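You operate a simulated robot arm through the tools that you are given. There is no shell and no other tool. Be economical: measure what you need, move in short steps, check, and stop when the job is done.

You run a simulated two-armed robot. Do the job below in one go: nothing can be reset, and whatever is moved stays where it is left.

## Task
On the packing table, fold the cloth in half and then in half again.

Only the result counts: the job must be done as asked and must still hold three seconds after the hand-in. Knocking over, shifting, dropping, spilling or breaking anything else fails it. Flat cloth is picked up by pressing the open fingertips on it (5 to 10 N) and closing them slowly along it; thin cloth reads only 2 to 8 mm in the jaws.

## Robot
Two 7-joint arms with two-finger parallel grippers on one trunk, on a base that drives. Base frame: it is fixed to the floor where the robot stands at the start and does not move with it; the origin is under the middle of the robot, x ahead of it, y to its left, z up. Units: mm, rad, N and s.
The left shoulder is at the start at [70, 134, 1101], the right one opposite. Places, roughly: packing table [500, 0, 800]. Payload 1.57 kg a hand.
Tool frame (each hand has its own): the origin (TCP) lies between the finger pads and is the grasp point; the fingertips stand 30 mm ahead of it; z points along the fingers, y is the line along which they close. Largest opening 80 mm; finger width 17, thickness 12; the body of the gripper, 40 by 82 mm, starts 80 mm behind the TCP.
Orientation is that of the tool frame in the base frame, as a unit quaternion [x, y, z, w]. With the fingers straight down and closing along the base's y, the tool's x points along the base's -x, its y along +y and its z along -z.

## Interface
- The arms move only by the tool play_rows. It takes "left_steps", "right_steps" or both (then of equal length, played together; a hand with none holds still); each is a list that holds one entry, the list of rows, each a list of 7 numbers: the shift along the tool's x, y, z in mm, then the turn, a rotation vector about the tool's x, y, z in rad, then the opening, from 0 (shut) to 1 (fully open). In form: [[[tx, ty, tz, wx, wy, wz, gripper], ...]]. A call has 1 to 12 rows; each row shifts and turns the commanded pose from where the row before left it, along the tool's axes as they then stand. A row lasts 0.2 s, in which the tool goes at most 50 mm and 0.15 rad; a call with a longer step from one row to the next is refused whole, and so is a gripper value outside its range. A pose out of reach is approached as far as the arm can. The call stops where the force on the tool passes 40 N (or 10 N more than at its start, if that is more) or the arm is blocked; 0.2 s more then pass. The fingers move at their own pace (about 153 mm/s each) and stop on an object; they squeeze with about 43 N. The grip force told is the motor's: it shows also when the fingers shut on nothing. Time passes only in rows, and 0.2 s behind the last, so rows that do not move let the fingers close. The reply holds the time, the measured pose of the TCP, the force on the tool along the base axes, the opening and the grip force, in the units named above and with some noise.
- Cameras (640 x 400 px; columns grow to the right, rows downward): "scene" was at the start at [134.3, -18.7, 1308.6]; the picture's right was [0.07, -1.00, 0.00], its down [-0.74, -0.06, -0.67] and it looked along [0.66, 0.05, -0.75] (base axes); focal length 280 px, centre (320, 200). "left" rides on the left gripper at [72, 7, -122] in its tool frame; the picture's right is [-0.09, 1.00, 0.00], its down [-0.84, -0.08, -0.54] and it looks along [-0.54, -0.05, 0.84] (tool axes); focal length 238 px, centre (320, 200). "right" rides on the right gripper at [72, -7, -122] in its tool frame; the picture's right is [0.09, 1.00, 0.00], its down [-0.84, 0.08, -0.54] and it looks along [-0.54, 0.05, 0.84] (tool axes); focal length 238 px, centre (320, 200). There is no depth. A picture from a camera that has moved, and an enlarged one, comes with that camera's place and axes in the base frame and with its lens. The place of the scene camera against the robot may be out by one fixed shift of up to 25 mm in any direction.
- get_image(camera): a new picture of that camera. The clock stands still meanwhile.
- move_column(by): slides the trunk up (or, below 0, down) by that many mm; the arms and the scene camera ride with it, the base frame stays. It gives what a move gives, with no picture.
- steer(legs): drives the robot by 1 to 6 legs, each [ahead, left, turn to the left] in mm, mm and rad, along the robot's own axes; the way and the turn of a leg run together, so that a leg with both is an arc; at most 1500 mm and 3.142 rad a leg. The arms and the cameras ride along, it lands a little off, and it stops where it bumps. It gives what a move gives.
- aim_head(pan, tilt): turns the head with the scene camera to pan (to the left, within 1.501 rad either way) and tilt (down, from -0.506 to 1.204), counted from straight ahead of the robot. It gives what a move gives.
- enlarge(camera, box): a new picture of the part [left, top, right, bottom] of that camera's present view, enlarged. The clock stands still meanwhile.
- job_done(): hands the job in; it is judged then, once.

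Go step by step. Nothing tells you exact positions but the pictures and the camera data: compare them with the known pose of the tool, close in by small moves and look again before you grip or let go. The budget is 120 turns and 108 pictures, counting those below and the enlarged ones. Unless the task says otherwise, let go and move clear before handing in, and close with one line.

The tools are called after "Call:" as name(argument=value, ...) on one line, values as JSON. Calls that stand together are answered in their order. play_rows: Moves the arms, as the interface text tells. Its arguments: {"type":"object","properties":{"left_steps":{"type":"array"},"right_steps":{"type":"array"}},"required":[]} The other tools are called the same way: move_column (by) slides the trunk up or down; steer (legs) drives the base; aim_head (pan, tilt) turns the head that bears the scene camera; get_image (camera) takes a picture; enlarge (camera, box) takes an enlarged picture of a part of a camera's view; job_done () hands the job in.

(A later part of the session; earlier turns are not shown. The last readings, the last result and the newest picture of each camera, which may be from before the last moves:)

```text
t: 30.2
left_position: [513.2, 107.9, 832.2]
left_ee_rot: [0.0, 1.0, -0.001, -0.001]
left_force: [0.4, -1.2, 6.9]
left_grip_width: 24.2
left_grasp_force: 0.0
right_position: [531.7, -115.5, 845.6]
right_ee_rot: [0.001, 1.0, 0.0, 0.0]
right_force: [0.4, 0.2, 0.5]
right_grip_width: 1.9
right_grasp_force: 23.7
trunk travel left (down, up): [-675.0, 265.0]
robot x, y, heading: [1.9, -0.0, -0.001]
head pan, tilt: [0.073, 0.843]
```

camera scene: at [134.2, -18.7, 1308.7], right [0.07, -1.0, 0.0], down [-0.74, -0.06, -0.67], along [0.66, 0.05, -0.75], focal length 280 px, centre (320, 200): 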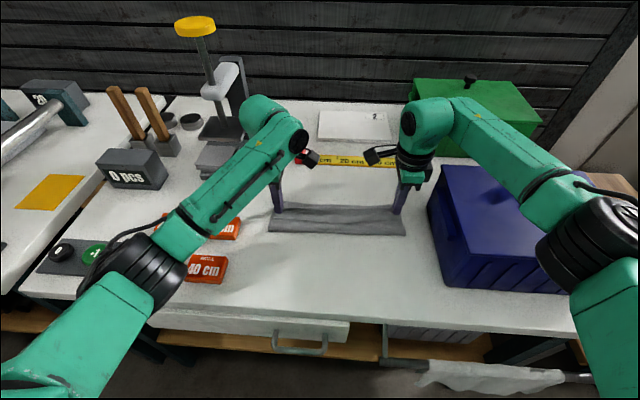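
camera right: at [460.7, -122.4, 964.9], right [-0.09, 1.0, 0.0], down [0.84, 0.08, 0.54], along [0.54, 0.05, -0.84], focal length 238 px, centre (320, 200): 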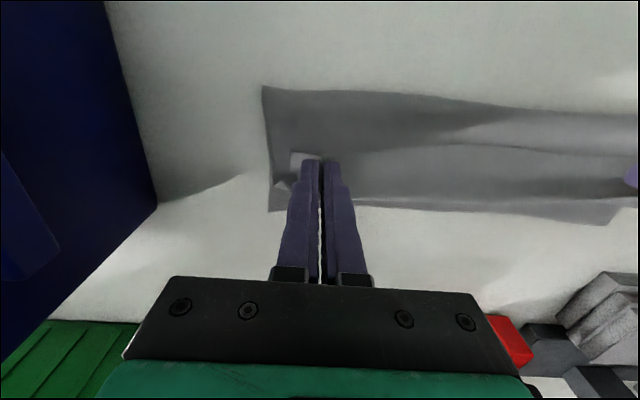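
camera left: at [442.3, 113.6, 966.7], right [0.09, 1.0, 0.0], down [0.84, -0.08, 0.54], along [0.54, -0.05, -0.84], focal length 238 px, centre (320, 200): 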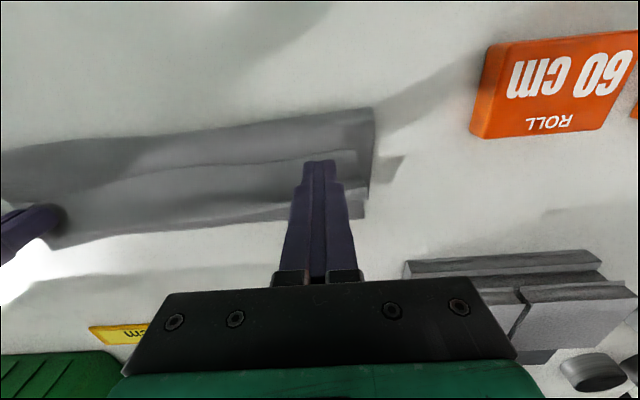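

Call:
play_rows(left_steps=[[[0, 0, 0, 0, 0, 0, 0.27], [0, 0, 0, 0, 0, 0, 0.23], [0, 0, 0, 0, 0, 0, 0.19], [0, 0, 0, 0, 0, 0, 0.15], [0, 0, 0, 0, 0, 0, 0.11], [0, 0, 0, 0, 0, 0, 0.07], [0, 0, 0, 0, 0, 0, 0.03], [0, 0, 0, 0, 0, 0, 0], [0, 0, 0, 0, 0, 0, 0], [0, 0, -14, 0, 0, 0, 0], [0, 0, 0, 0, 0, 0, 0]]])

Call:
get_image(camera="left")

Call:
get_image(camera="right")

```text
t: 32.6
left_position: [514.0, 107.6, 845.2]
left_ee_rot: [0.0, 1.0, -0.001, -0.001]
left_force: [-0.6, -1.5, -0.8]
left_grip_width: 1.5
left_grasp_force: 23.4
right_position: [532.6, -115.1, 843.6]
right_ee_rot: [0.0, 1.0, -0.001, 0.0]
right_force: [0.1, 1.2, -0.7]
right_grip_width: 1.6
right_grasp_force: 23.6
trunk travel left (down, up): [-675.0, 265.0]
robot x, y, heading: [0.4, -1.0, 0.005]
head pan, tilt: [0.073, 0.843]
```

```text
76 pictures are left
camera left: at [443.1, 113.6, 967.4], right [0.09, 1.0, 0.0], down [0.84, -0.08, 0.54], along [0.54, -0.05, -0.84], focal length 238 px, centre (320, 200)
```

left: 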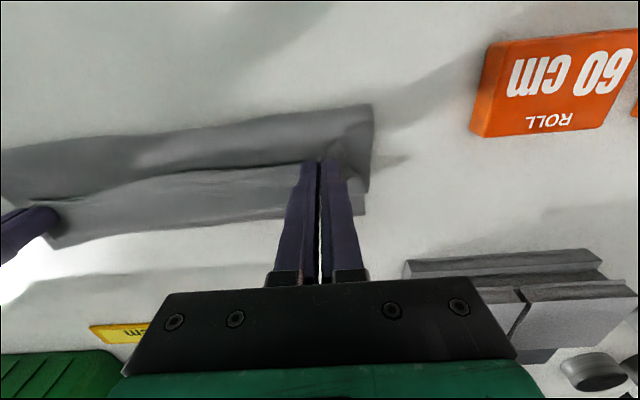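

```text
75 pictures are left
camera right: at [460.9, -122.1, 965.1], right [-0.09, 1.0, 0.0], down [0.84, 0.08, 0.54], along [0.54, 0.05, -0.84], focal length 238 px, centre (320, 200)
```

right: 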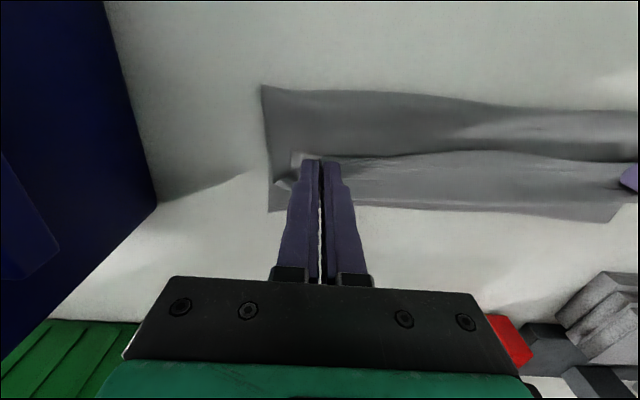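

Both hands hold about 1.5 mm now. I'll lift to see which layers came up.

Call:
play_rows(left_steps=[[[0, 0, -12, 0, 0, 0, 0], [-5, 0, -12, 0, 0, 0, 0], [-10, 0, -12, 0, 0, 0, 0], [0, 0, 0, 0, 0, 0, 0]]], right_steps=[[[0, 0, -12, 0, 0, 0, 0], [-5, 0, -12, 0, 0, 0, 0], [-10, 0, -12, 0, 0, 0, 0], [0, 0, 0, 0, 0, 0, 0]]])

Call:
enlarge(camera="scene", box=[220, 130, 460, 280])

Call:
get_image(camera="left")

Call:
get_image(camera="right")

```text
t: 33.6
left_position: [529.3, 108.1, 881.0]
left_ee_rot: [0.0, 1.0, -0.001, -0.001]
left_force: [-0.2, -2.8, 0.1]
left_grip_width: 1.5
left_grasp_force: 23.4
right_position: [548.0, -114.9, 880.6]
right_ee_rot: [0.001, 1.0, 0.0, 0.0]
right_force: [-0.1, 1.7, -0.2]
right_grip_width: 1.6
right_grasp_force: 23.4
trunk travel left (down, up): [-675.0, 265.0]
robot x, y, heading: [1.0, 0.8, -0.006]
head pan, tilt: [0.073, 0.843]
```

```text
2.67 times, centred on (340, 205) of scene
camera zoom: at [134.1, -18.9, 1308.7], right [0.07, -1.0, 0.0], down [-0.74, -0.05, -0.67], along [0.66, 0.05, -0.75], focal length 747 px, centre (267, 187)
```

zoom: 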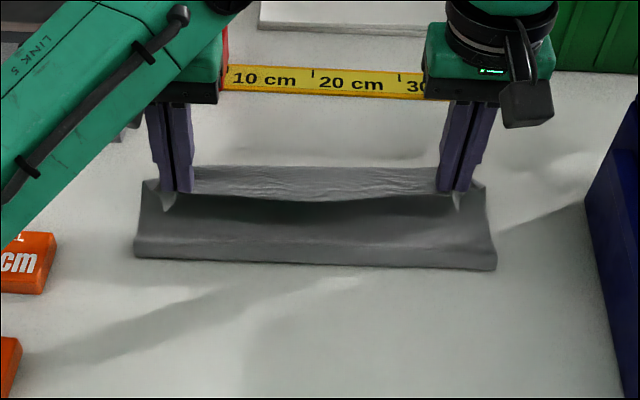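

```text
73 pictures are left
camera left: at [458.2, 114.3, 1003.5], right [0.09, 1.0, 0.0], down [0.84, -0.08, 0.54], along [0.54, -0.05, -0.84], focal length 238 px, centre (320, 200)
```

left: 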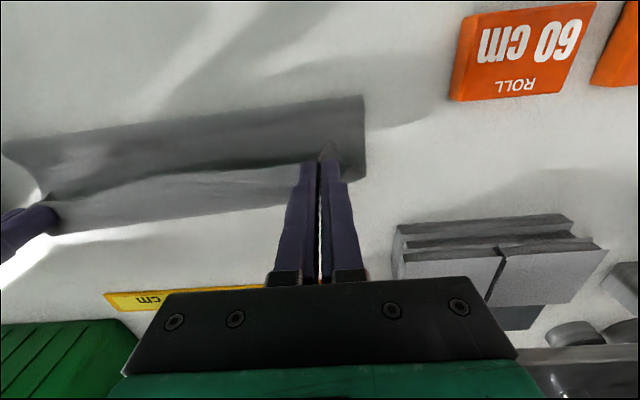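

```text
72 pictures are left
camera right: at [475.7, -122.2, 1001.3], right [-0.09, 1.0, 0.0], down [0.84, 0.08, 0.54], along [0.54, 0.05, -0.84], focal length 238 px, centre (320, 200)
```

right: 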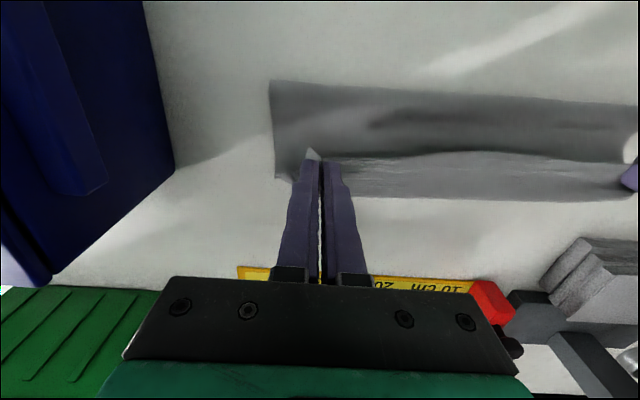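

Call:
play_rows(left_steps=[[[0, 0, -15, 0, 0, 0, 0], [0, 0, -15, 0, 0, 0, 0], [0, 0, -15, 0, 0, 0, 0], [0, 0, -15, 0, 0, 0, 0], [0, 0, 0, 0, 0, 0, 0]]], right_steps=[[[0, 0, -15, 0, 0, 0, 0], [0, 0, -15, 0, 0, 0, 0], [0, 0, -15, 0, 0, 0, 0], [0, 0, -15, 0, 0, 0, 0], [0, 0, 0, 0, 0, 0, 0]]])

Call:
enlarge(camera="scene", box=[220, 130, 460, 280])

Call:
get_image(camera="left")

```text
t: 34.8
left_position: [530.3, 107.7, 940.5]
left_ee_rot: [0.0, 1.0, -0.001, -0.001]
left_force: [-0.7, -1.2, -0.2]
left_grip_width: 1.5
left_grasp_force: 23.3
right_position: [547.9, -115.3, 940.1]
right_ee_rot: [0.0, 1.0, 0.0, 0.001]
right_force: [-0.4, 1.1, -0.8]
right_grip_width: 2.0
right_grasp_force: 23.9
trunk travel left (down, up): [-675.0, 265.0]
robot x, y, heading: [-1.8, 0.3, -0.0]
head pan, tilt: [0.073, 0.843]
```

```text
2.67 times, centred on (340, 205) of scene
camera zoom: at [134.7, -18.8, 1308.6], right [0.07, -1.0, 0.0], down [-0.75, -0.05, -0.66], along [0.66, 0.05, -0.75], focal length 747 px, centre (267, 187)
```

zoom: 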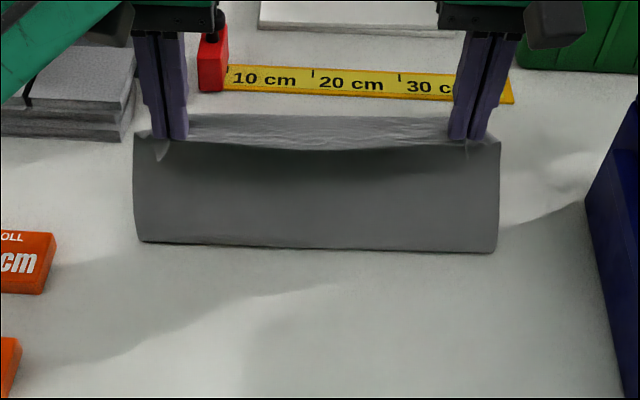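

```text
70 pictures are left
camera left: at [459.5, 114.2, 1063.0], right [0.09, 1.0, 0.0], down [0.84, -0.08, 0.54], along [0.54, -0.05, -0.84], focal length 238 px, centre (320, 200)
```

left: 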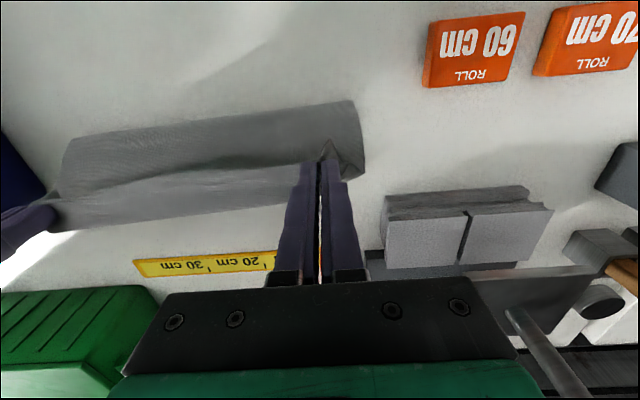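

The flap is held by its edge and the rest hangs below. I'll lift higher until the cloth hangs free, then relay it with a clean fold straight from this grip.

Call:
play_rows(left_steps=[[[0, 0, -20, 0, 0, 0, 0], [0, 0, -20, 0, 0, 0, 0], [0, 0, -20, 0, 0, 0, 0], [0, 0, -20, 0, 0, 0, 0], [0, 0, -20, 0, 0, 0, 0], [0, 0, -20, 0, 0, 0, 0], [0, 0, 0, 0, 0, 0, 0], [0, 0, 0, 0, 0, 0, 0]]], right_steps=[[[0, 0, -20, 0, 0, 0, 0], [0, 0, -20, 0, 0, 0, 0], [0, 0, -20, 0, 0, 0, 0], [0, 0, -20, 0, 0, 0, 0], [0, 0, -20, 0, 0, 0, 0], [0, 0, -20, 0, 0, 0, 0], [0, 0, 0, 0, 0, 0, 0], [0, 0, 0, 0, 0, 0, 0]]])

Call:
get_image(camera="scene")

Call:
get_image(camera="left")

```text
t: 36.6
left_position: [529.4, 108.6, 1060.3]
left_ee_rot: [-0.001, 1.0, -0.001, -0.001]
left_force: [-0.8, -2.9, -0.2]
left_grip_width: 1.7
left_grasp_force: 23.7
right_position: [549.4, -116.7, 1058.9]
right_ee_rot: [0.0, 1.0, 0.0, -0.001]
right_force: [-0.5, 3.7, -0.6]
right_grip_width: 1.8
right_grasp_force: 23.4
trunk travel left (down, up): [-675.0, 265.0]
robot x, y, heading: [-0.8, 1.7, -0.001]
head pan, tilt: [0.073, 0.843]
```

```text
69 pictures are left
camera scene: at [134.4, -18.7, 1308.6], right [0.07, -1.0, 0.0], down [-0.74, -0.05, -0.66], along [0.66, 0.05, -0.75], focal length 280 px, centre (320, 200)
```

scene: 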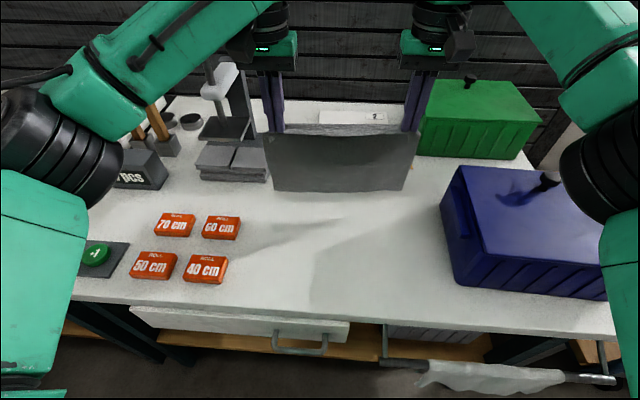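

```text
68 pictures are left
camera left: at [457.5, 114.7, 1182.3], right [0.09, 1.0, 0.0], down [0.84, -0.08, 0.54], along [0.54, -0.05, -0.84], focal length 238 px, centre (320, 200)
```

left: 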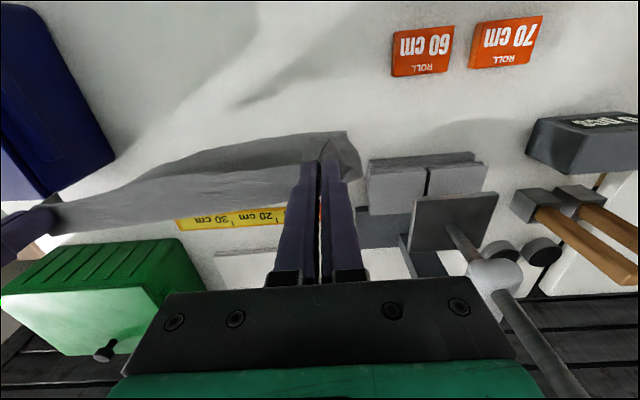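

The grip actually caught the upper layer about 95 mm from the hem, so the cloth hangs like a tent, with the near side about 128 mm and the far side about 94 mm. I'll lay it down flat again and redo the fold with a cleaner grip along the true middle.

Call:
play_rows(left_steps=[[[15, 0, 24, 0, 0, 0, 0], [15, 0, 24, 0, 0, 0, 0], [15, 0, 24, 0, 0, 0, 0], [15, 0, 23, 0, 0, 0, 0], [0, 0, 0, 0, 0, 0, 0], [-10, 0, 7, 0, 0, 0, 0], [-10, 0, 7, 0, 0, 0, 0], [-10, 0, 7, 0, 0, 0, 0], [-10, 0, 7, 0, 0, 0, 0], [-10, 0, 7, 0, 0, 0, 0], [0, 0, 0, 0, 0, 0, 0]]], right_steps=[[[15, 0, 24, 0, 0, 0, 0], [15, 0, 24, 0, 0, 0, 0], [15, 0, 24, 0, 0, 0, 0], [15, 0, 23, 0, 0, 0, 0], [0, 0, 0, 0, 0, 0, 0], [-10, 0, 7, 0, 0, 0, 0], [-10, 0, 7, 0, 0, 0, 0], [-10, 0, 7, 0, 0, 0, 0], [-10, 0, 7, 0, 0, 0, 0], [-10, 0, 7, 0, 0, 0, 0], [0, 0, 0, 0, 0, 0, 0]]])

Call:
get_image(camera="scene")

Call:
get_image(camera="left")

```text
t: 39.0
left_position: [519.1, 108.2, 931.1]
left_ee_rot: [0.0, 1.0, 0.0, -0.001]
left_force: [0.4, -2.1, 0.6]
left_grip_width: 1.6
left_grasp_force: 23.0
right_position: [539.1, -114.6, 929.6]
right_ee_rot: [0.0, 1.0, 0.0, 0.0]
right_force: [0.0, 2.2, -0.2]
right_grip_width: 1.7
right_grasp_force: 23.1
trunk travel left (down, up): [-675.0, 265.0]
robot x, y, heading: [-0.0, -1.6, 0.004]
head pan, tilt: [0.073, 0.843]
```

```text
67 pictures are left
camera scene: at [134.0, -18.8, 1308.7], right [0.07, -1.0, 0.0], down [-0.74, -0.05, -0.67], along [0.66, 0.05, -0.75], focal length 280 px, centre (320, 200)
```

scene: 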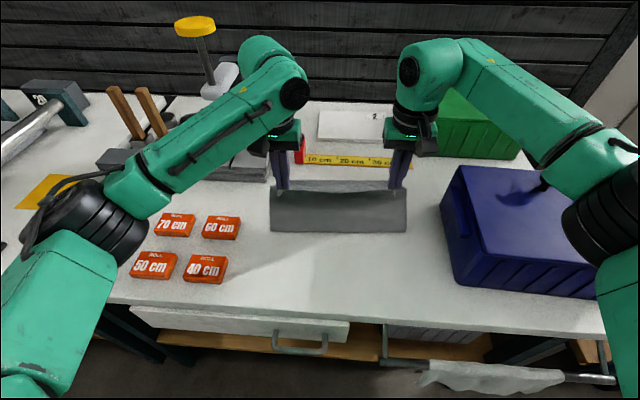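

```text
66 pictures are left
camera left: at [447.9, 114.7, 1054.0], right [0.09, 1.0, 0.0], down [0.84, -0.08, 0.54], along [0.54, -0.05, -0.84], focal length 238 px, centre (320, 200)
```

left: 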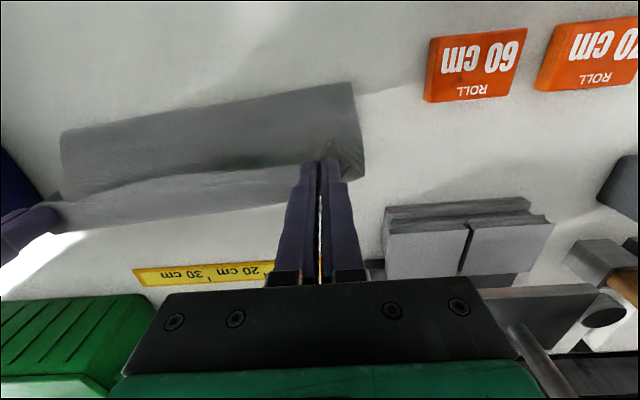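

Call:
enlarge(camera="scene", box=[256, 160, 416, 260])

Call:
enlarge(camera="right", box=[220, 50, 540, 250])

```text
4.00 times, centred on (336, 210) of scene
camera zoom: at [134.0, -18.8, 1308.7], right [0.07, -1.0, 0.0], down [-0.74, -0.05, -0.67], along [0.66, 0.05, -0.75], focal length 1121 px, centre (256, 160)
```

zoom: 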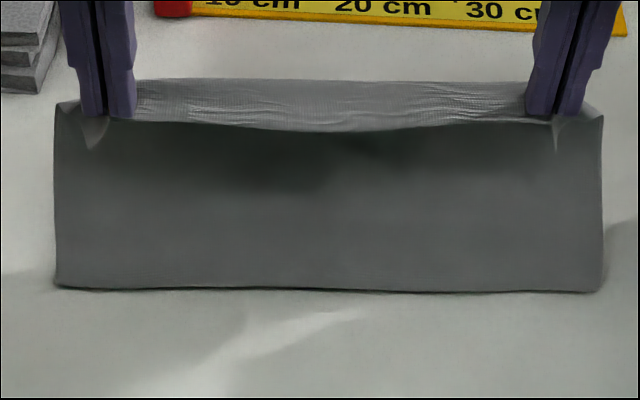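

```text
2.00 times, centred on (380, 150) of right
camera zoom: at [466.9, -121.5, 1050.7], right [-0.09, 1.0, 0.0], down [0.84, 0.08, 0.54], along [0.54, 0.05, -0.84], focal length 477 px, centre (200, 300)
```

zoom: 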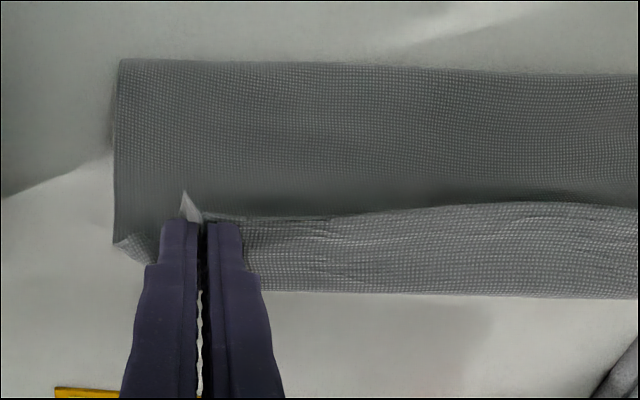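

The width and hang geometry show the hem itself is held and the cloth hangs as a single sheet, leaving the jaws on the far side. So the natural lay is free edge near the robot, crease on the far side, and hem brought back. I'll lift, square the two hands up and move back.

Call:
play_rows(left_steps=[[[0, 0, -25, 0, 0, 0, 0], [0, 0, -25, 0, 0, 0, 0], [10, 0, -25, 0, 0, 0, 0], [20, 0, -25, 0, 0, 0, 0], [20, 0, -25, 0, 0, 0, 0], [20, 0, -20, 0, 0, 0, 0], [20, 0, 0, 0, 0, 0, 0], [20, 0, 0, 0, 0, 0, 0], [9, 0, 0, 0, 0, 0, 0], [0, 0, 0, 0, 0, 0, 0], [0, 0, 0, 0, 0, 0, 0]]], right_steps=[[[0, 0, -25, 0, 0, 0, 0], [0, 0, -25, 0, 0, 0, 0], [15, 0, -25, 0, 0, 0, 0], [25, 0, -25, 0, 0, 0, 0], [22, 0, -25, 0, 0, 0, 0], [22, 0, -20, 0, 0, 0, 0], [22, 0, 0, 0, 0, 0, 0], [22, 0, 0, 0, 0, 0, 0], [11, 0, 0, 0, 0, 0, 0], [0, 0, 0, 0, 0, 0, 0], [0, 0, 0, 0, 0, 0, 0]]])

Call:
get_image(camera="scene")

Call:
get_image(camera="right")

```text
t: 41.4
left_position: [400.8, 108.0, 1076.1]
left_ee_rot: [0.0, 1.0, -0.001, -0.002]
left_force: [-0.7, -2.7, -0.3]
left_grip_width: 1.4
left_grasp_force: 23.1
right_position: [401.3, -116.3, 1074.7]
right_ee_rot: [0.0, 1.0, 0.0, -0.001]
right_force: [1.0, 1.2, 0.0]
right_grip_width: 1.8
right_grasp_force: 24.4
trunk travel left (down, up): [-675.0, 265.0]
robot x, y, heading: [1.4, -1.1, -0.002]
head pan, tilt: [0.073, 0.843]
```

```text
63 pictures are left
camera scene: at [134.2, -18.8, 1308.7], right [0.07, -1.0, 0.0], down [-0.74, -0.05, -0.67], along [0.66, 0.05, -0.75], focal length 280 px, centre (320, 200)
```

scene: 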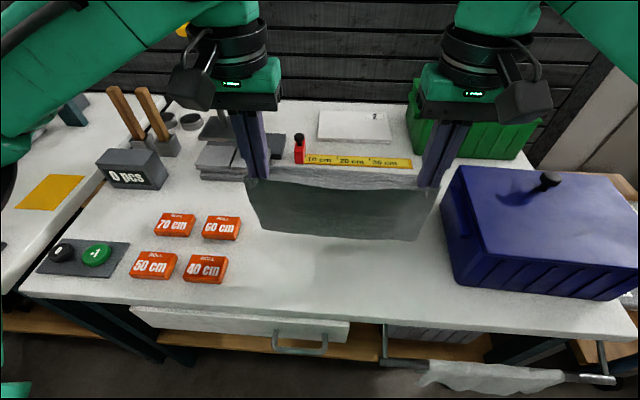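

```text
62 pictures are left
camera right: at [328.5, -122.9, 1196.1], right [-0.09, 1.0, 0.0], down [0.84, 0.08, 0.54], along [0.54, 0.05, -0.84], focal length 238 px, centre (320, 200)
```

right: 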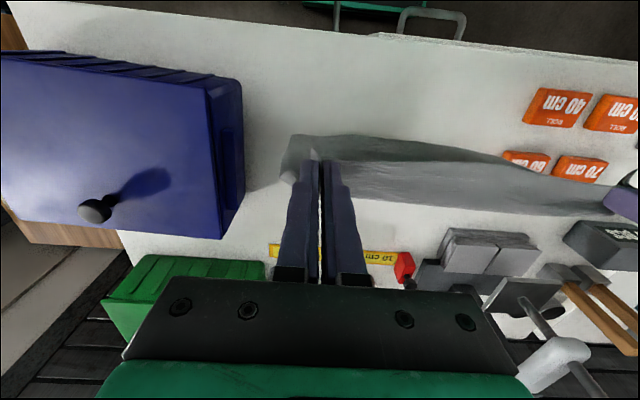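

It's hanging cleanly and square. Now I'll lower until the free edge touches, then move away from the robot while lowering to lay the first half.

Call:
play_rows(left_steps=[[[0, 0, 30, 0, 0, 0, 0], [0, 0, 29, 0, 0, 0, 0], [0, 0, 0, 0, 0, 0, 0], [-15, 0, 6, 0, 0, 0, 0], [-15, 0, 7, 0, 0, 0, 0], [-15, 0, 11, 0, 0, 0, 0], [-15, 0, 14, 0, 0, 0, 0], [-13, 0, 15, 0, 0, 0, 0], [-12, 0, 15, 0, 0, 0, 0], [-8, 0, 12, 0, 0, 0, 0], [-7, 0, 13, 0, 0, 0, 0], [0, 0, 0, 0, 0, 0, 0]]], right_steps=[[[0, 0, 30, 0, 0, 0, 0], [0, 0, 29, 0, 0, 0, 0], [0, 0, 0, 0, 0, 0, 0], [-15, 0, 6, 0, 0, 0, 0], [-15, 0, 7, 0, 0, 0, 0], [-15, 0, 11, 0, 0, 0, 0], [-15, 0, 14, 0, 0, 0, 0], [-13, 0, 15, 0, 0, 0, 0], [-12, 0, 15, 0, 0, 0, 0], [-8, 0, 12, 0, 0, 0, 0], [-7, 0, 13, 0, 0, 0, 0], [0, 0, 0, 0, 0, 0, 0]]])

Call:
enlarge(camera="scene", box=[220, 150, 460, 300])

Call:
get_image(camera="right")

Call:
get_image(camera="left")

```text
t: 44.0
left_position: [501.1, 108.4, 922.6]
left_ee_rot: [0.0, 1.0, -0.001, -0.001]
left_force: [0.0, -0.9, -0.2]
left_grip_width: 1.6
left_grasp_force: 23.0
right_position: [500.4, -115.7, 921.9]
right_ee_rot: [0.0, 1.0, 0.0, 0.0]
right_force: [0.8, 1.0, -0.2]
right_grip_width: 1.9
right_grasp_force: 23.5
trunk travel left (down, up): [-675.0, 265.0]
robot x, y, heading: [-2.3, -0.1, 0.001]
head pan, tilt: [0.073, 0.843]
```

```text
2.67 times, centred on (340, 225) of scene
camera zoom: at [134.0, -18.7, 1308.7], right [0.07, -1.0, 0.0], down [-0.74, -0.06, -0.67], along [0.66, 0.05, -0.75], focal length 747 px, centre (267, 133)
```

zoom: 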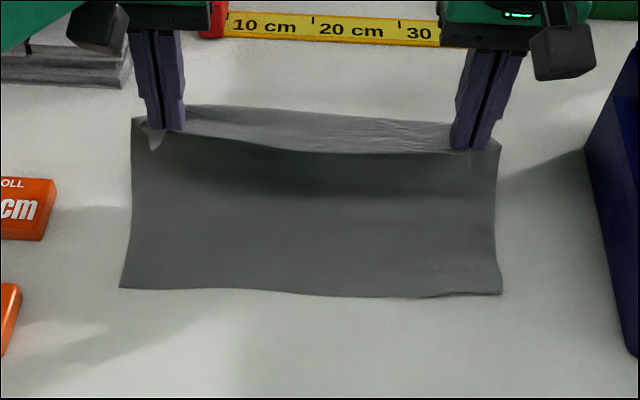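

```text
60 pictures are left
camera right: at [428.0, -122.1, 1042.7], right [-0.09, 1.0, 0.0], down [0.84, 0.08, 0.54], along [0.54, 0.05, -0.84], focal length 238 px, centre (320, 200)
```

right: 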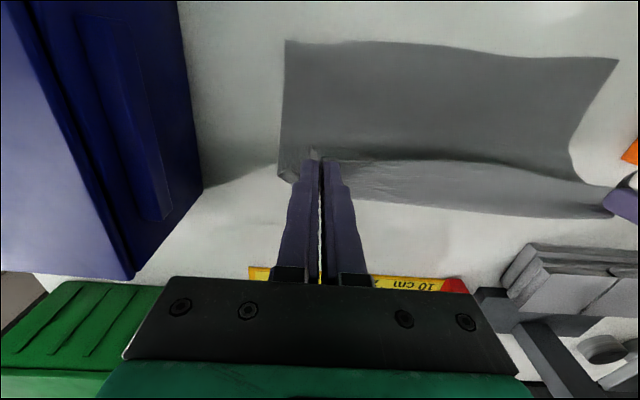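

```text
59 pictures are left
camera left: at [429.2, 114.1, 1046.0], right [0.09, 1.0, 0.0], down [0.84, -0.08, 0.54], along [0.54, -0.05, -0.84], focal length 238 px, centre (320, 200)
```

left: 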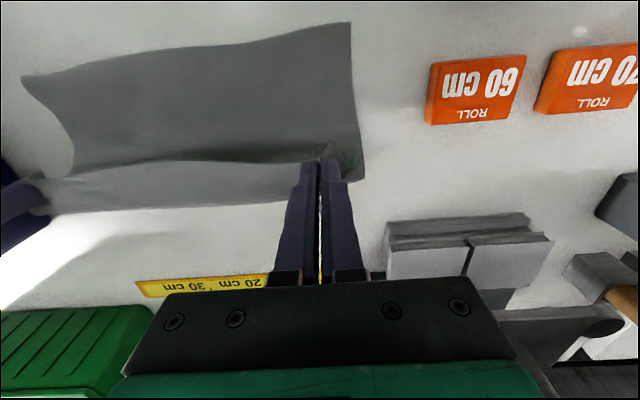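

The first half lies flat with the free edge from about (414,139) to (427,-152). Now I'll bring the hem back over it to match that edge.

Call:
play_rows(left_steps=[[[8, 0, 6, 0, 0, 0, 0], [10, 0, 8, 0, 0, 0, 0], [11, 0, 10, 0, 0, 0, 0], [12, 0, 12, 0, 0, 0, 0], [12, 0, 12, 0, 0, 0, 0], [10, 0, 12, 0, 0, 0, 0], [8, 0, 12, 0, 0, 0, 0], [6, 0, 9, 0, 0, 0, 0], [0, 0, 0, 0, 0, 0, 0]]], right_steps=[[[6.9, 0, 6, 0, 0, 0, 0], [8.6, 0, 8, 0, 0, 0, 0], [9.4, 0, 10, 0, 0, 0, 0], [10.3, 0, 12, 0, 0, 0, 0], [10.3, 0, 12, 0, 0, 0, 0], [8.6, 0, 12, 0, 0, 0, 0], [6.9, 0, 12, 0, 0, 0, 0], [5.1, 0, 9, 0, 0, 0, 0], [0, 0, 0, 0, 0, 0, 0]]])

Call:
enlarge(camera="scene", box=[220, 150, 460, 300])

Call:
get_image(camera="right")

Call:
get_image(camera="left")

```text
t: 46.0
left_position: [423.6, 106.9, 842.3]
left_ee_rot: [0.0, 1.0, -0.001, -0.001]
left_force: [-0.3, -0.7, -0.7]
left_grip_width: 1.7
left_grasp_force: 23.4
right_position: [434.5, -115.5, 841.4]
right_ee_rot: [0.0, 1.0, 0.0, 0.0]
right_force: [0.2, 0.9, -0.8]
right_grip_width: 2.0
right_grasp_force: 23.8
trunk travel left (down, up): [-675.0, 265.0]
robot x, y, heading: [-0.1, 2.1, 0.002]
head pan, tilt: [0.073, 0.843]
```

```text
2.67 times, centred on (340, 225) of scene
camera zoom: at [134.4, -18.8, 1308.6], right [0.07, -1.0, 0.0], down [-0.74, -0.05, -0.66], along [0.66, 0.05, -0.75], focal length 747 px, centre (267, 133)
```

zoom: 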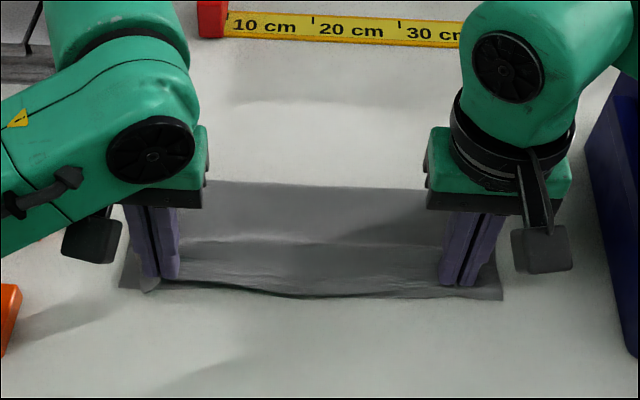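

```text
57 pictures are left
camera right: at [362.2, -121.9, 962.8], right [-0.09, 1.0, 0.0], down [0.84, 0.08, 0.54], along [0.54, 0.05, -0.84], focal length 238 px, centre (320, 200)
```

right: 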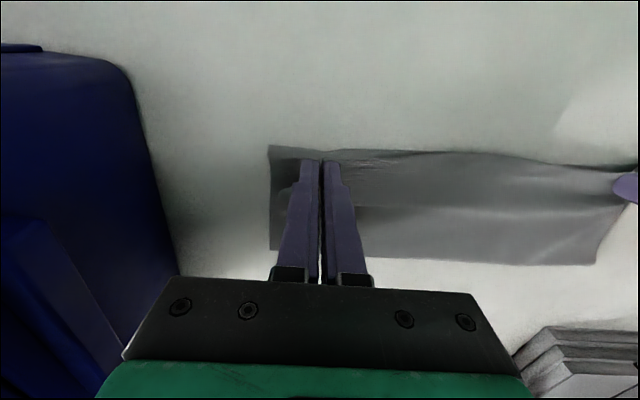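

```text
56 pictures are left
camera left: at [351.6, 113.4, 965.3], right [0.09, 1.0, 0.0], down [0.84, -0.08, 0.54], along [0.54, -0.05, -0.84], focal length 238 px, centre (320, 200)
```

left: 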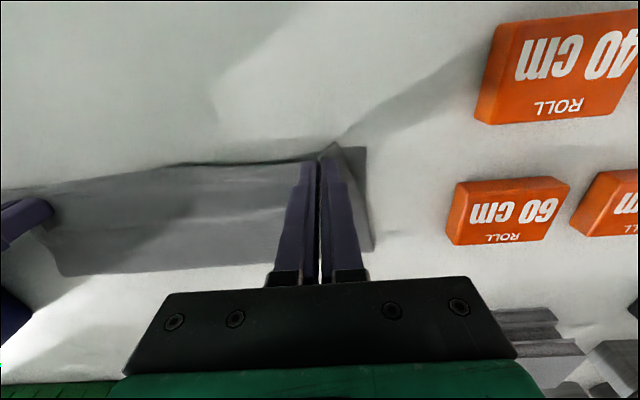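

The fold looks very good, with the hem meeting the free edge. I'll lower the last few millimetres, open slowly and retreat.

Call:
play_rows(left_steps=[[[0, 0, 4, 0, 0, 0, 0], [0, 0, 3, 0, 0, 0, 0], [0, 0, 1, 0, 0, 0, 0.05], [0, 0, 0, 0, 0, 0, 0.12], [0, 0, 0, 0, 0, 0, 0.18], [0, 0, 0, 0, 0, 0, 0.24], [0, 0, 0, 0, 0, 0, 0.3], [0, 0, -15, 0, 0, 0, 0.3], [0, 0, -25, 0, 0, 0, 0.3], [0, 0, -40, 0, 0, 0, 0.3], [0, 20, -40, 0, 0, 0, 0.3], [0, 30, -40, 0, 0, 0, 0.3]]], right_steps=[[[0, 0, 4, 0, 0, 0, 0], [0, 0, 3, 0, 0, 0, 0], [0, 0, 0.5, 0, 0, 0, 0.05], [0, 0, 0, 0, 0, 0, 0.12], [0, 0, 0, 0, 0, 0, 0.18], [0, 0, 0, 0, 0, 0, 0.24], [0, 0, 0, 0, 0, 0, 0.3], [0, 0, -15, 0, 0, 0, 0.3], [0, 0, -25, 0, 0, 0, 0.3], [0, 0, -40, 0, 0, 0, 0.3], [0, -20, -40, 0, 0, 0, 0.3], [0, -30, -40, 0, 0, 0, 0.3]]])

Call:
enlarge(camera="scene", box=[220, 150, 460, 300])

Call:
get_image(camera="right")

Call:
get_image(camera="left")

```text
t: 48.6
left_position: [421.9, 159.6, 999.0]
left_ee_rot: [0.001, 1.0, 0.0, 0.0]
left_force: [-0.5, 0.6, 0.0]
left_grip_width: 24.3
left_grasp_force: 0.1
right_position: [432.7, -165.8, 995.8]
right_ee_rot: [0.0, 1.0, 0.0, 0.002]
right_force: [0.4, 0.0, 0.3]
right_grip_width: 24.1
right_grasp_force: 0.0
trunk travel left (down, up): [-675.0, 265.0]
robot x, y, heading: [0.8, 2.2, 0.004]
head pan, tilt: [0.073, 0.843]
```

```text
2.67 times, centred on (340, 225) of scene
camera zoom: at [132.3, -18.7, 1308.8], right [0.07, -1.0, 0.0], down [-0.74, -0.06, -0.67], along [0.66, 0.05, -0.75], focal length 747 px, centre (267, 133)
```

zoom: 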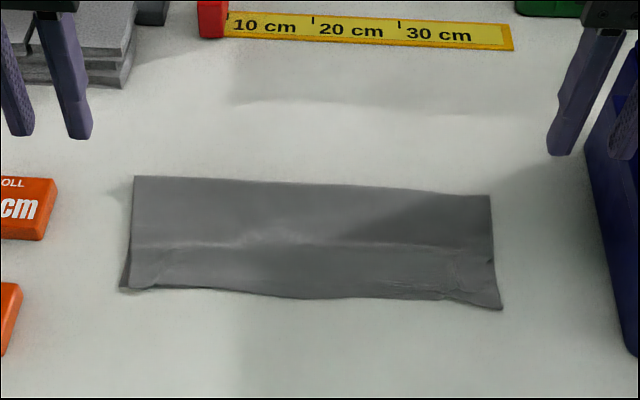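

```text
54 pictures are left
camera right: at [360.3, -171.9, 1117.4], right [-0.09, 1.0, 0.0], down [0.84, 0.08, 0.54], along [0.54, 0.05, -0.84], focal length 238 px, centre (320, 200)
```

right: 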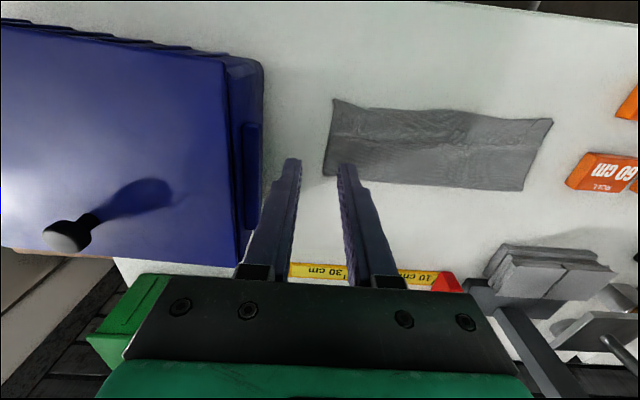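

```text
53 pictures are left
camera left: at [350.6, 164.8, 1121.0], right [0.09, 1.0, 0.0], down [0.84, -0.08, 0.54], along [0.54, -0.05, -0.84], focal length 238 px, centre (320, 200)
```

left: 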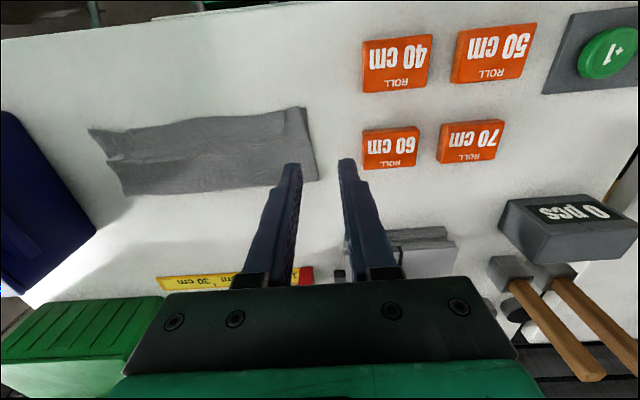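

The first fold is neat: the strip spans x 413–519, y −153 to +141, with the crease on the far side. For the second fold the left hand will pinch both layers at the middle of the left edge. I'll turn it to close along x and park the right hand away.

Call:
play_rows(left_steps=[[[0, 0, 0, 0, 0, 0.1428, 0.4], [0, 0, 0, 0, 0, 0.1428, 0.4], [0, 0, 0, 0, 0, 0.1428, 0.4], [0, 0, 0, 0, 0, 0.1428, 0.4], [0, 0, 0, 0, 0, 0.1428, 0.4], [0, 0, 0, 0, 0, 0.1428, 0.4], [0, 0, 0, 0, 0, 0.1428, 0.4], [0, 0, 0, 0, 0, 0.1428, 0.4], [0, 0, 0, 0, 0, 0.1428, 0.4], [0, 0, 0, 0, 0, 0.1428, 0.4], [0, 0, 0, 0, 0, 0.1428, 0.4]]], right_steps=[[[0, 0, -10, 0, 0, 0, 0.3], [0, 0, -10, 0, 0, 0, 0.3], [10, -10, -5, 0, 0, 0, 0.3], [10, -10, -5, 0, 0, 0, 0.3], [10, -10, -5, 0, 0, 0, 0.3], [10, -10, -5, 0, 0, 0, 0.3], [10, -10, -5, 0, 0, 0, 0.3], [10, -10, -5, 0, 0, 0, 0.3], [10, -10, -5, 0, 0, 0, 0.3], [10, -10, -5, 0, 0, 0, 0.3], [10, -10, -5, 0, 0, 0, 0.3]]])

```text
t: 51.0
left_position: [423.3, 157.9, 996.1]
left_ee_rot: [0.707, 0.707, 0.0, 0.0]
left_force: [0.5, -0.5, 0.8]
left_grip_width: 31.8
left_grasp_force: 0.1
right_position: [342.5, -257.2, 1059.2]
right_ee_rot: [0.001, 1.0, 0.0, 0.0]
right_force: [0.1, -0.3, 0.9]
right_grip_width: 23.8
right_grasp_force: 0.1
trunk travel left (down, up): [-675.0, 265.0]
robot x, y, heading: [0.9, -1.8, -0.002]
head pan, tilt: [0.073, 0.843]
```

Call:
play_rows(left_steps=[[[-6, 10.7, 37, 0, 0, 0, 0.4], [-6, 10.7, 37, 0, 0, 0, 0.4], [-6, 10.7, 37, 0, 0, 0, 0.4], [-6, 10.7, 37, 0, 0, 0, 0.4], [0, 0, 0, 0, 0, 0, 0.4]]])

Call:
get_image(camera="left")

```text
t: 52.2
left_position: [469.1, 134.7, 846.4]
left_ee_rot: [0.707, 0.708, 0.0, 0.0]
left_force: [-0.6, 0.3, 0.3]
left_grip_width: 31.7
left_grasp_force: 0.1
right_position: [343.1, -256.3, 1059.0]
right_ee_rot: [-0.001, 1.0, 0.0, 0.0]
right_force: [0.5, -0.4, 0.0]
right_grip_width: 23.8
right_grasp_force: 0.1
trunk travel left (down, up): [-675.0, 265.0]
robot x, y, heading: [1.6, -1.5, -0.002]
head pan, tilt: [0.073, 0.843]
```

```text
52 pictures are left
camera left: at [475.7, 206.6, 969.6], right [1.0, -0.09, 0.0], down [-0.08, -0.84, 0.54], along [-0.05, -0.54, -0.84], focal length 238 px, centre (320, 200)
```

left: 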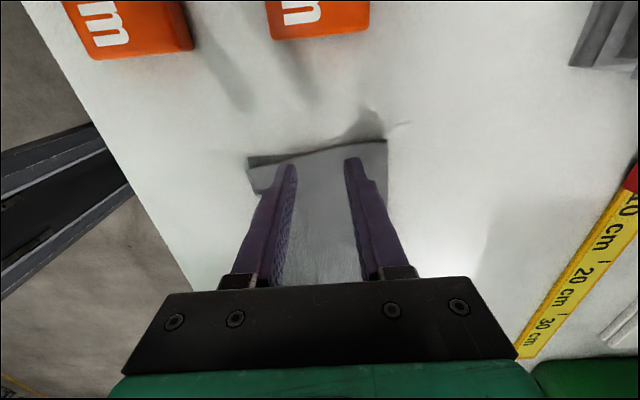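

The jaws straddle the middle of the left edge. I'll lower until I feel contact.

Call:
play_rows(left_steps=[[[1.5, -1, 5, 0, 0, 0, 0.4], [0, 0, 4, 0, 0, 0, 0.4], [0, 0, 3, 0, 0, 0, 0.4], [0, 0, 1, 0, 0, 0, 0.4], [0, 0, 0.7, 0, 0, 0, 0.4], [0, 0, 0, 0, 0, 0, 0.4]]])

```text
t: 53.6
left_position: [465.6, 135.4, 833.5]
left_ee_rot: [0.707, 0.707, -0.001, 0.0]
left_force: [0.1, 0.2, -0.5]
left_grip_width: 32.0
left_grasp_force: 0.0
right_position: [344.3, -256.4, 1059.0]
right_ee_rot: [0.0, 1.0, 0.0, 0.0]
right_force: [-0.2, -1.1, 0.1]
right_grip_width: 24.0
right_grasp_force: 0.2
trunk travel left (down, up): [-675.0, 265.0]
robot x, y, heading: [-0.2, 1.2, -0.0]
head pan, tilt: [0.073, 0.843]
```

Call:
play_rows(left_steps=[[[0, 0, 0.7, 0, 0, 0, 0.4], [0, 0, 0.7, 0, 0, 0, 0.4], [0, 0, 0.5, 0, 0, 0, 0.4], [0, 0, 0, 0, 0, 0, 0.4]]])

```text
t: 54.6
left_position: [464.7, 135.0, 832.1]
left_ee_rot: [0.707, 0.707, -0.001, 0.0]
left_force: [0.4, -0.2, 2.8]
left_grip_width: 31.9
left_grasp_force: 0.1
right_position: [344.4, -256.3, 1058.3]
right_ee_rot: [0.0, 1.0, 0.0, 0.0]
right_force: [0.3, 0.5, 0.2]
right_grip_width: 23.7
right_grasp_force: 0.0
trunk travel left (down, up): [-675.0, 265.0]
robot x, y, heading: [4.3, 0.6, 0.002]
head pan, tilt: [0.073, 0.843]
```

Contact is starting at 2.8 N. A bit more pressure, so that both layers are carried along, then I'll close slowly.

Call:
play_rows(left_steps=[[[0, 0, 0.6, 0, 0, 0, 0.4], [0, 0, 0, 0, 0, 0, 0.4], [0, 0, 0, 0, 0, 0, 0.35], [0, 0, 0, 0, 0, 0, 0.3], [0, 0, 0, 0, 0, 0, 0.25], [0, 0, 0, 0, 0, 0, 0.2], [0, 0, 0, 0, 0, 0, 0.15], [0, 0, 0, 0, 0, 0, 0.1], [0, 0, 0, 0, 0, 0, 0.05], [0, 0, 0, 0, 0, 0, 0], [0, 0, 0, 0, 0, 0, 0], [0, 0, 0, 0, 0, 0, 0]]])

Call:
get_image(camera="left")

```text
t: 57.2
left_position: [464.0, 135.0, 831.7]
left_ee_rot: [0.707, 0.707, -0.001, 0.001]
left_force: [1.2, 0.0, 7.1]
left_grip_width: 2.6
left_grasp_force: 23.6
right_position: [343.4, -256.9, 1059.0]
right_ee_rot: [0.0, 1.0, 0.0, 0.0]
right_force: [-0.6, 0.2, 0.1]
right_grip_width: 24.1
right_grasp_force: 0.0
trunk travel left (down, up): [-675.0, 265.0]
robot x, y, heading: [1.9, -1.7, -0.005]
head pan, tilt: [0.073, 0.843]
```

```text
51 pictures are left
camera left: at [471.5, 206.4, 953.7], right [1.0, -0.09, 0.0], down [-0.08, -0.84, 0.54], along [-0.05, -0.54, -0.84], focal length 238 px, centre (320, 200)
```

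left: 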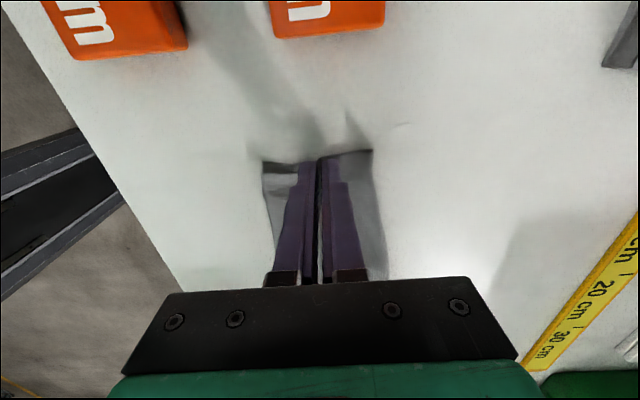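

The jaws read 2.6 mm, and both layers seem drawn in. I'll lift a little and check.

Call:
play_rows(left_steps=[[[0, 0, -15, 0, 0, 0, 0], [0, 0, -15, 0, 0, 0, 0], [0, 0, -15, 0, 0, 0, 0], [0, 0, -15, 0, 0, 0, 0], [0, 0, 0, 0, 0, 0, 0]]])

Call:
get_image(camera="left")

Call:
enlarge(camera="scene", box=[220, 150, 460, 300])

```text
t: 58.4
left_position: [465.5, 134.9, 893.2]
left_ee_rot: [0.707, 0.707, -0.001, 0.0]
left_force: [-0.1, 0.0, -0.1]
left_grip_width: 2.7
left_grasp_force: 23.6
right_position: [344.8, -257.4, 1058.5]
right_ee_rot: [0.0, 1.0, 0.0, 0.001]
right_force: [-0.2, 0.1, 0.9]
right_grip_width: 23.9
right_grasp_force: 0.1
trunk travel left (down, up): [-675.0, 265.0]
robot x, y, heading: [-4.0, 3.6, -0.003]
head pan, tilt: [0.073, 0.843]
```

```text
50 pictures are left
camera left: at [472.8, 207.0, 1013.8], right [1.0, -0.09, 0.0], down [-0.08, -0.84, 0.54], along [-0.05, -0.54, -0.84], focal length 238 px, centre (320, 200)
```

left: 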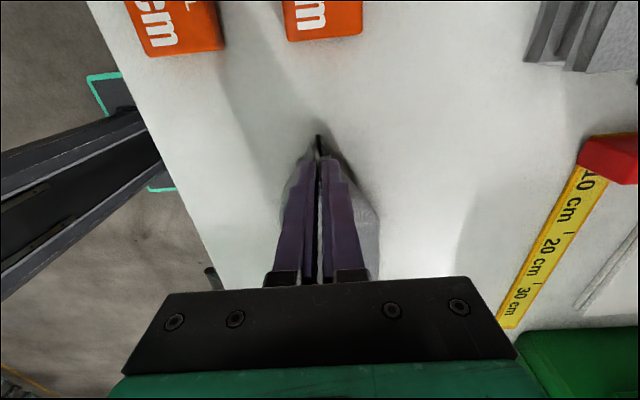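

```text
2.67 times, centred on (340, 225) of scene
camera zoom: at [134.4, -18.7, 1308.6], right [0.07, -1.0, 0.0], down [-0.74, -0.06, -0.66], along [0.66, 0.05, -0.75], focal length 747 px, centre (267, 133)
```

zoom: 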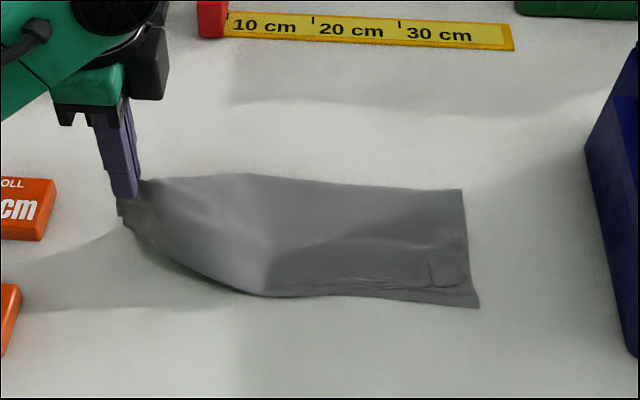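

Both layers came up, but the corners droop badly from a single central grip. I'll put it back down and grip this edge with both hands, tilted apart so they fit side by side.

Call:
play_rows(left_steps=[[[0, 0, 15, 0, 0, 0, 0], [0, 0, 15, 0, 0, 0, 0], [0, 0, 15, 0, 0, 0, 0], [0, 0, 13, 0, 0, 0, 0], [0, 0, 2.5, 0, 0, 0, 0], [0, 0, 0.5, 0, 0, 0, 0.1], [0, 0, 0, 0, 0, 0, 0.2], [0, 0, 0, 0, 0, 0, 0.3], [0, 0, 0, 0, 0, 0, 0.4], [0, 0, 0, 0, 0, 0, 0.5], [0, 0, 0, 0, 0, 0, 0.5], [0, 0, -15, 0, 0, 0, 0.5]]])

Call:
play_rows(left_steps=[[[0, 0, -30, 0, 0, 0, 0.3], [0, 0, -45, 0, 0, 0, 0.3], [10, 0, -45, 0, 0, 0, 0.3], [20, 0, -20, 0, 0, 0, 0.3], [0, 0, 0, 0, 0, 0, 0.3]]])

Call:
get_image(camera="left")

Call:
enlarge(camera="scene", box=[220, 150, 460, 300])

```text
t: 61.0
left_position: [466.5, 136.2, 842.9]
left_ee_rot: [0.707, 0.707, -0.002, -0.002]
left_force: [1.5, -0.1, -0.2]
left_grip_width: 40.3
left_grasp_force: 0.0
right_position: [343.9, -255.7, 1057.9]
right_ee_rot: [0.0, 1.0, 0.0, 0.0]
right_force: [0.0, -0.1, 0.2]
right_grip_width: 24.3
right_grasp_force: 0.1
trunk travel left (down, up): [-675.0, 265.0]
robot x, y, heading: [-1.6, 1.8, -0.002]
head pan, tilt: [0.073, 0.843]
```

```text
t: 62.2
left_position: [465.6, 165.7, 985.7]
left_ee_rot: [0.707, 0.707, 0.0, 0.0]
left_force: [-0.7, -0.2, 0.2]
left_grip_width: 23.8
left_grasp_force: 0.0
right_position: [344.9, -256.8, 1058.4]
right_ee_rot: [0.0, 1.0, 0.0, 0.0]
right_force: [-0.2, -0.3, 0.3]
right_grip_width: 24.2
right_grasp_force: 0.1
trunk travel left (down, up): [-675.0, 265.0]
robot x, y, heading: [0.0, 0.1, -0.001]
head pan, tilt: [0.073, 0.843]
```

```text
48 pictures are left
camera left: at [472.4, 237.0, 1107.4], right [1.0, -0.09, 0.0], down [-0.08, -0.84, 0.54], along [-0.05, -0.54, -0.84], focal length 238 px, centre (320, 200)
```

left: 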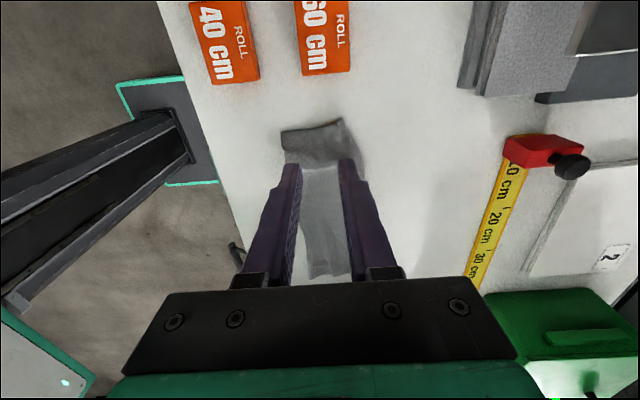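

```text
2.67 times, centred on (340, 225) of scene
camera zoom: at [134.5, -19.2, 1308.6], right [0.07, -1.0, 0.0], down [-0.74, -0.05, -0.66], along [0.66, 0.05, -0.75], focal length 747 px, centre (267, 133)
```

zoom: 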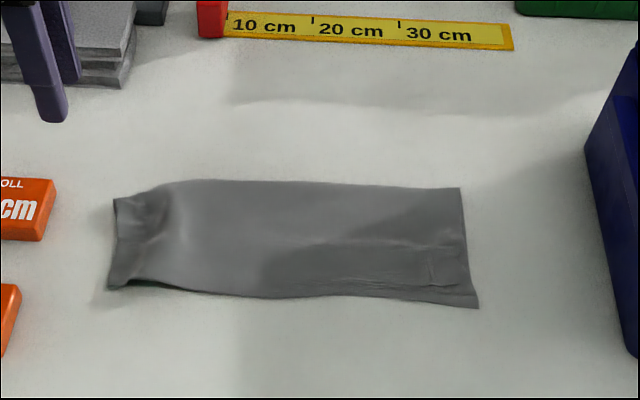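

The left end is slightly ruffled now, but the right end is pristine, so I'll grip the right end instead. A look from the right hand first.

Call:
enlarge(camera="right", box=[240, 50, 640, 300])

Call:
play_rows(left_steps=[[[0, 0, -3, 0, 0, -0.1428, 0.3], [0, 0, -3, 0, 0, -0.1428, 0.3], [0, 0, -3, 0, 0, -0.1428, 0.3], [0, 0, -3, 0, 0, -0.1428, 0.3], [0, 0, -3, 0, 0, -0.1428, 0.3], [0, 0, -3, 0, 0, -0.1428, 0.3], [0, 0, -3, 0, 0, -0.1428, 0.3], [0, 0, -3, 0, 0, -0.1428, 0.3], [0, 0, -3, 0, 0, -0.1428, 0.3], [0, 0, -3, 0, 0, -0.1428, 0.3], [0, 0, -3, 0, 0, -0.1428, 0.3]]])

Call:
get_image(camera="left")

```text
1.60 times, centred on (440, 175) of right
camera zoom: at [272.3, -263.6, 1179.5], right [-0.09, 1.0, 0.0], down [0.84, 0.08, 0.54], along [0.54, 0.05, -0.84], focal length 381 px, centre (128, 240)
```

zoom: 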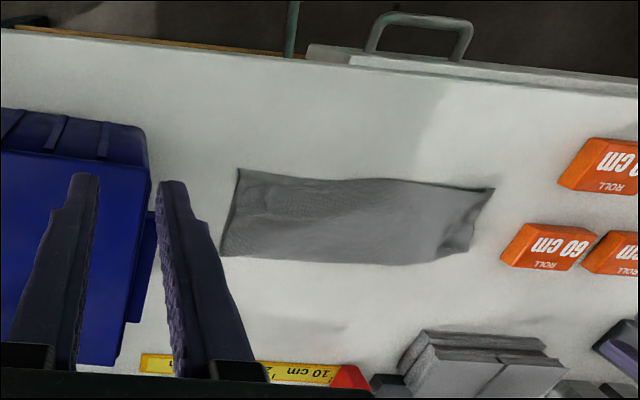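

```text
t: 64.6
left_position: [465.4, 166.3, 1017.5]
left_ee_rot: [-0.002, 1.0, -0.001, -0.001]
left_force: [0.6, 0.0, -0.4]
left_grip_width: 24.0
left_grasp_force: 0.0
right_position: [344.6, -257.1, 1059.6]
right_ee_rot: [0.001, 1.0, 0.0, 0.0]
right_force: [0.4, -0.3, 0.6]
right_grip_width: 24.0
right_grasp_force: 0.1
trunk travel left (down, up): [-675.0, 265.0]
robot x, y, heading: [-5.1, -1.6, 0.002]
head pan, tilt: [0.073, 0.843]
```

```text
45 pictures are left
camera left: at [393.8, 171.6, 1140.0], right [0.09, 1.0, 0.0], down [0.84, -0.07, 0.54], along [0.54, -0.05, -0.84], focal length 238 px, centre (320, 200)
```

left: 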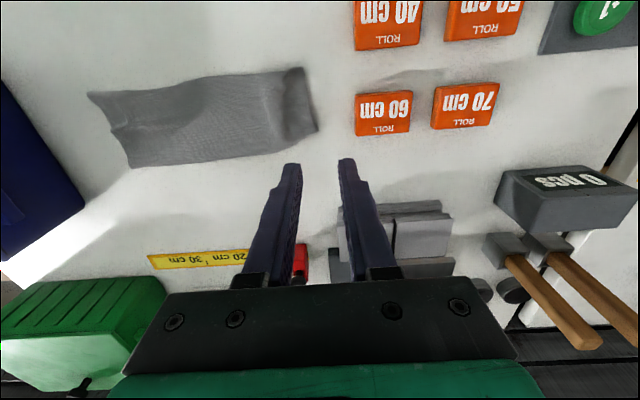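

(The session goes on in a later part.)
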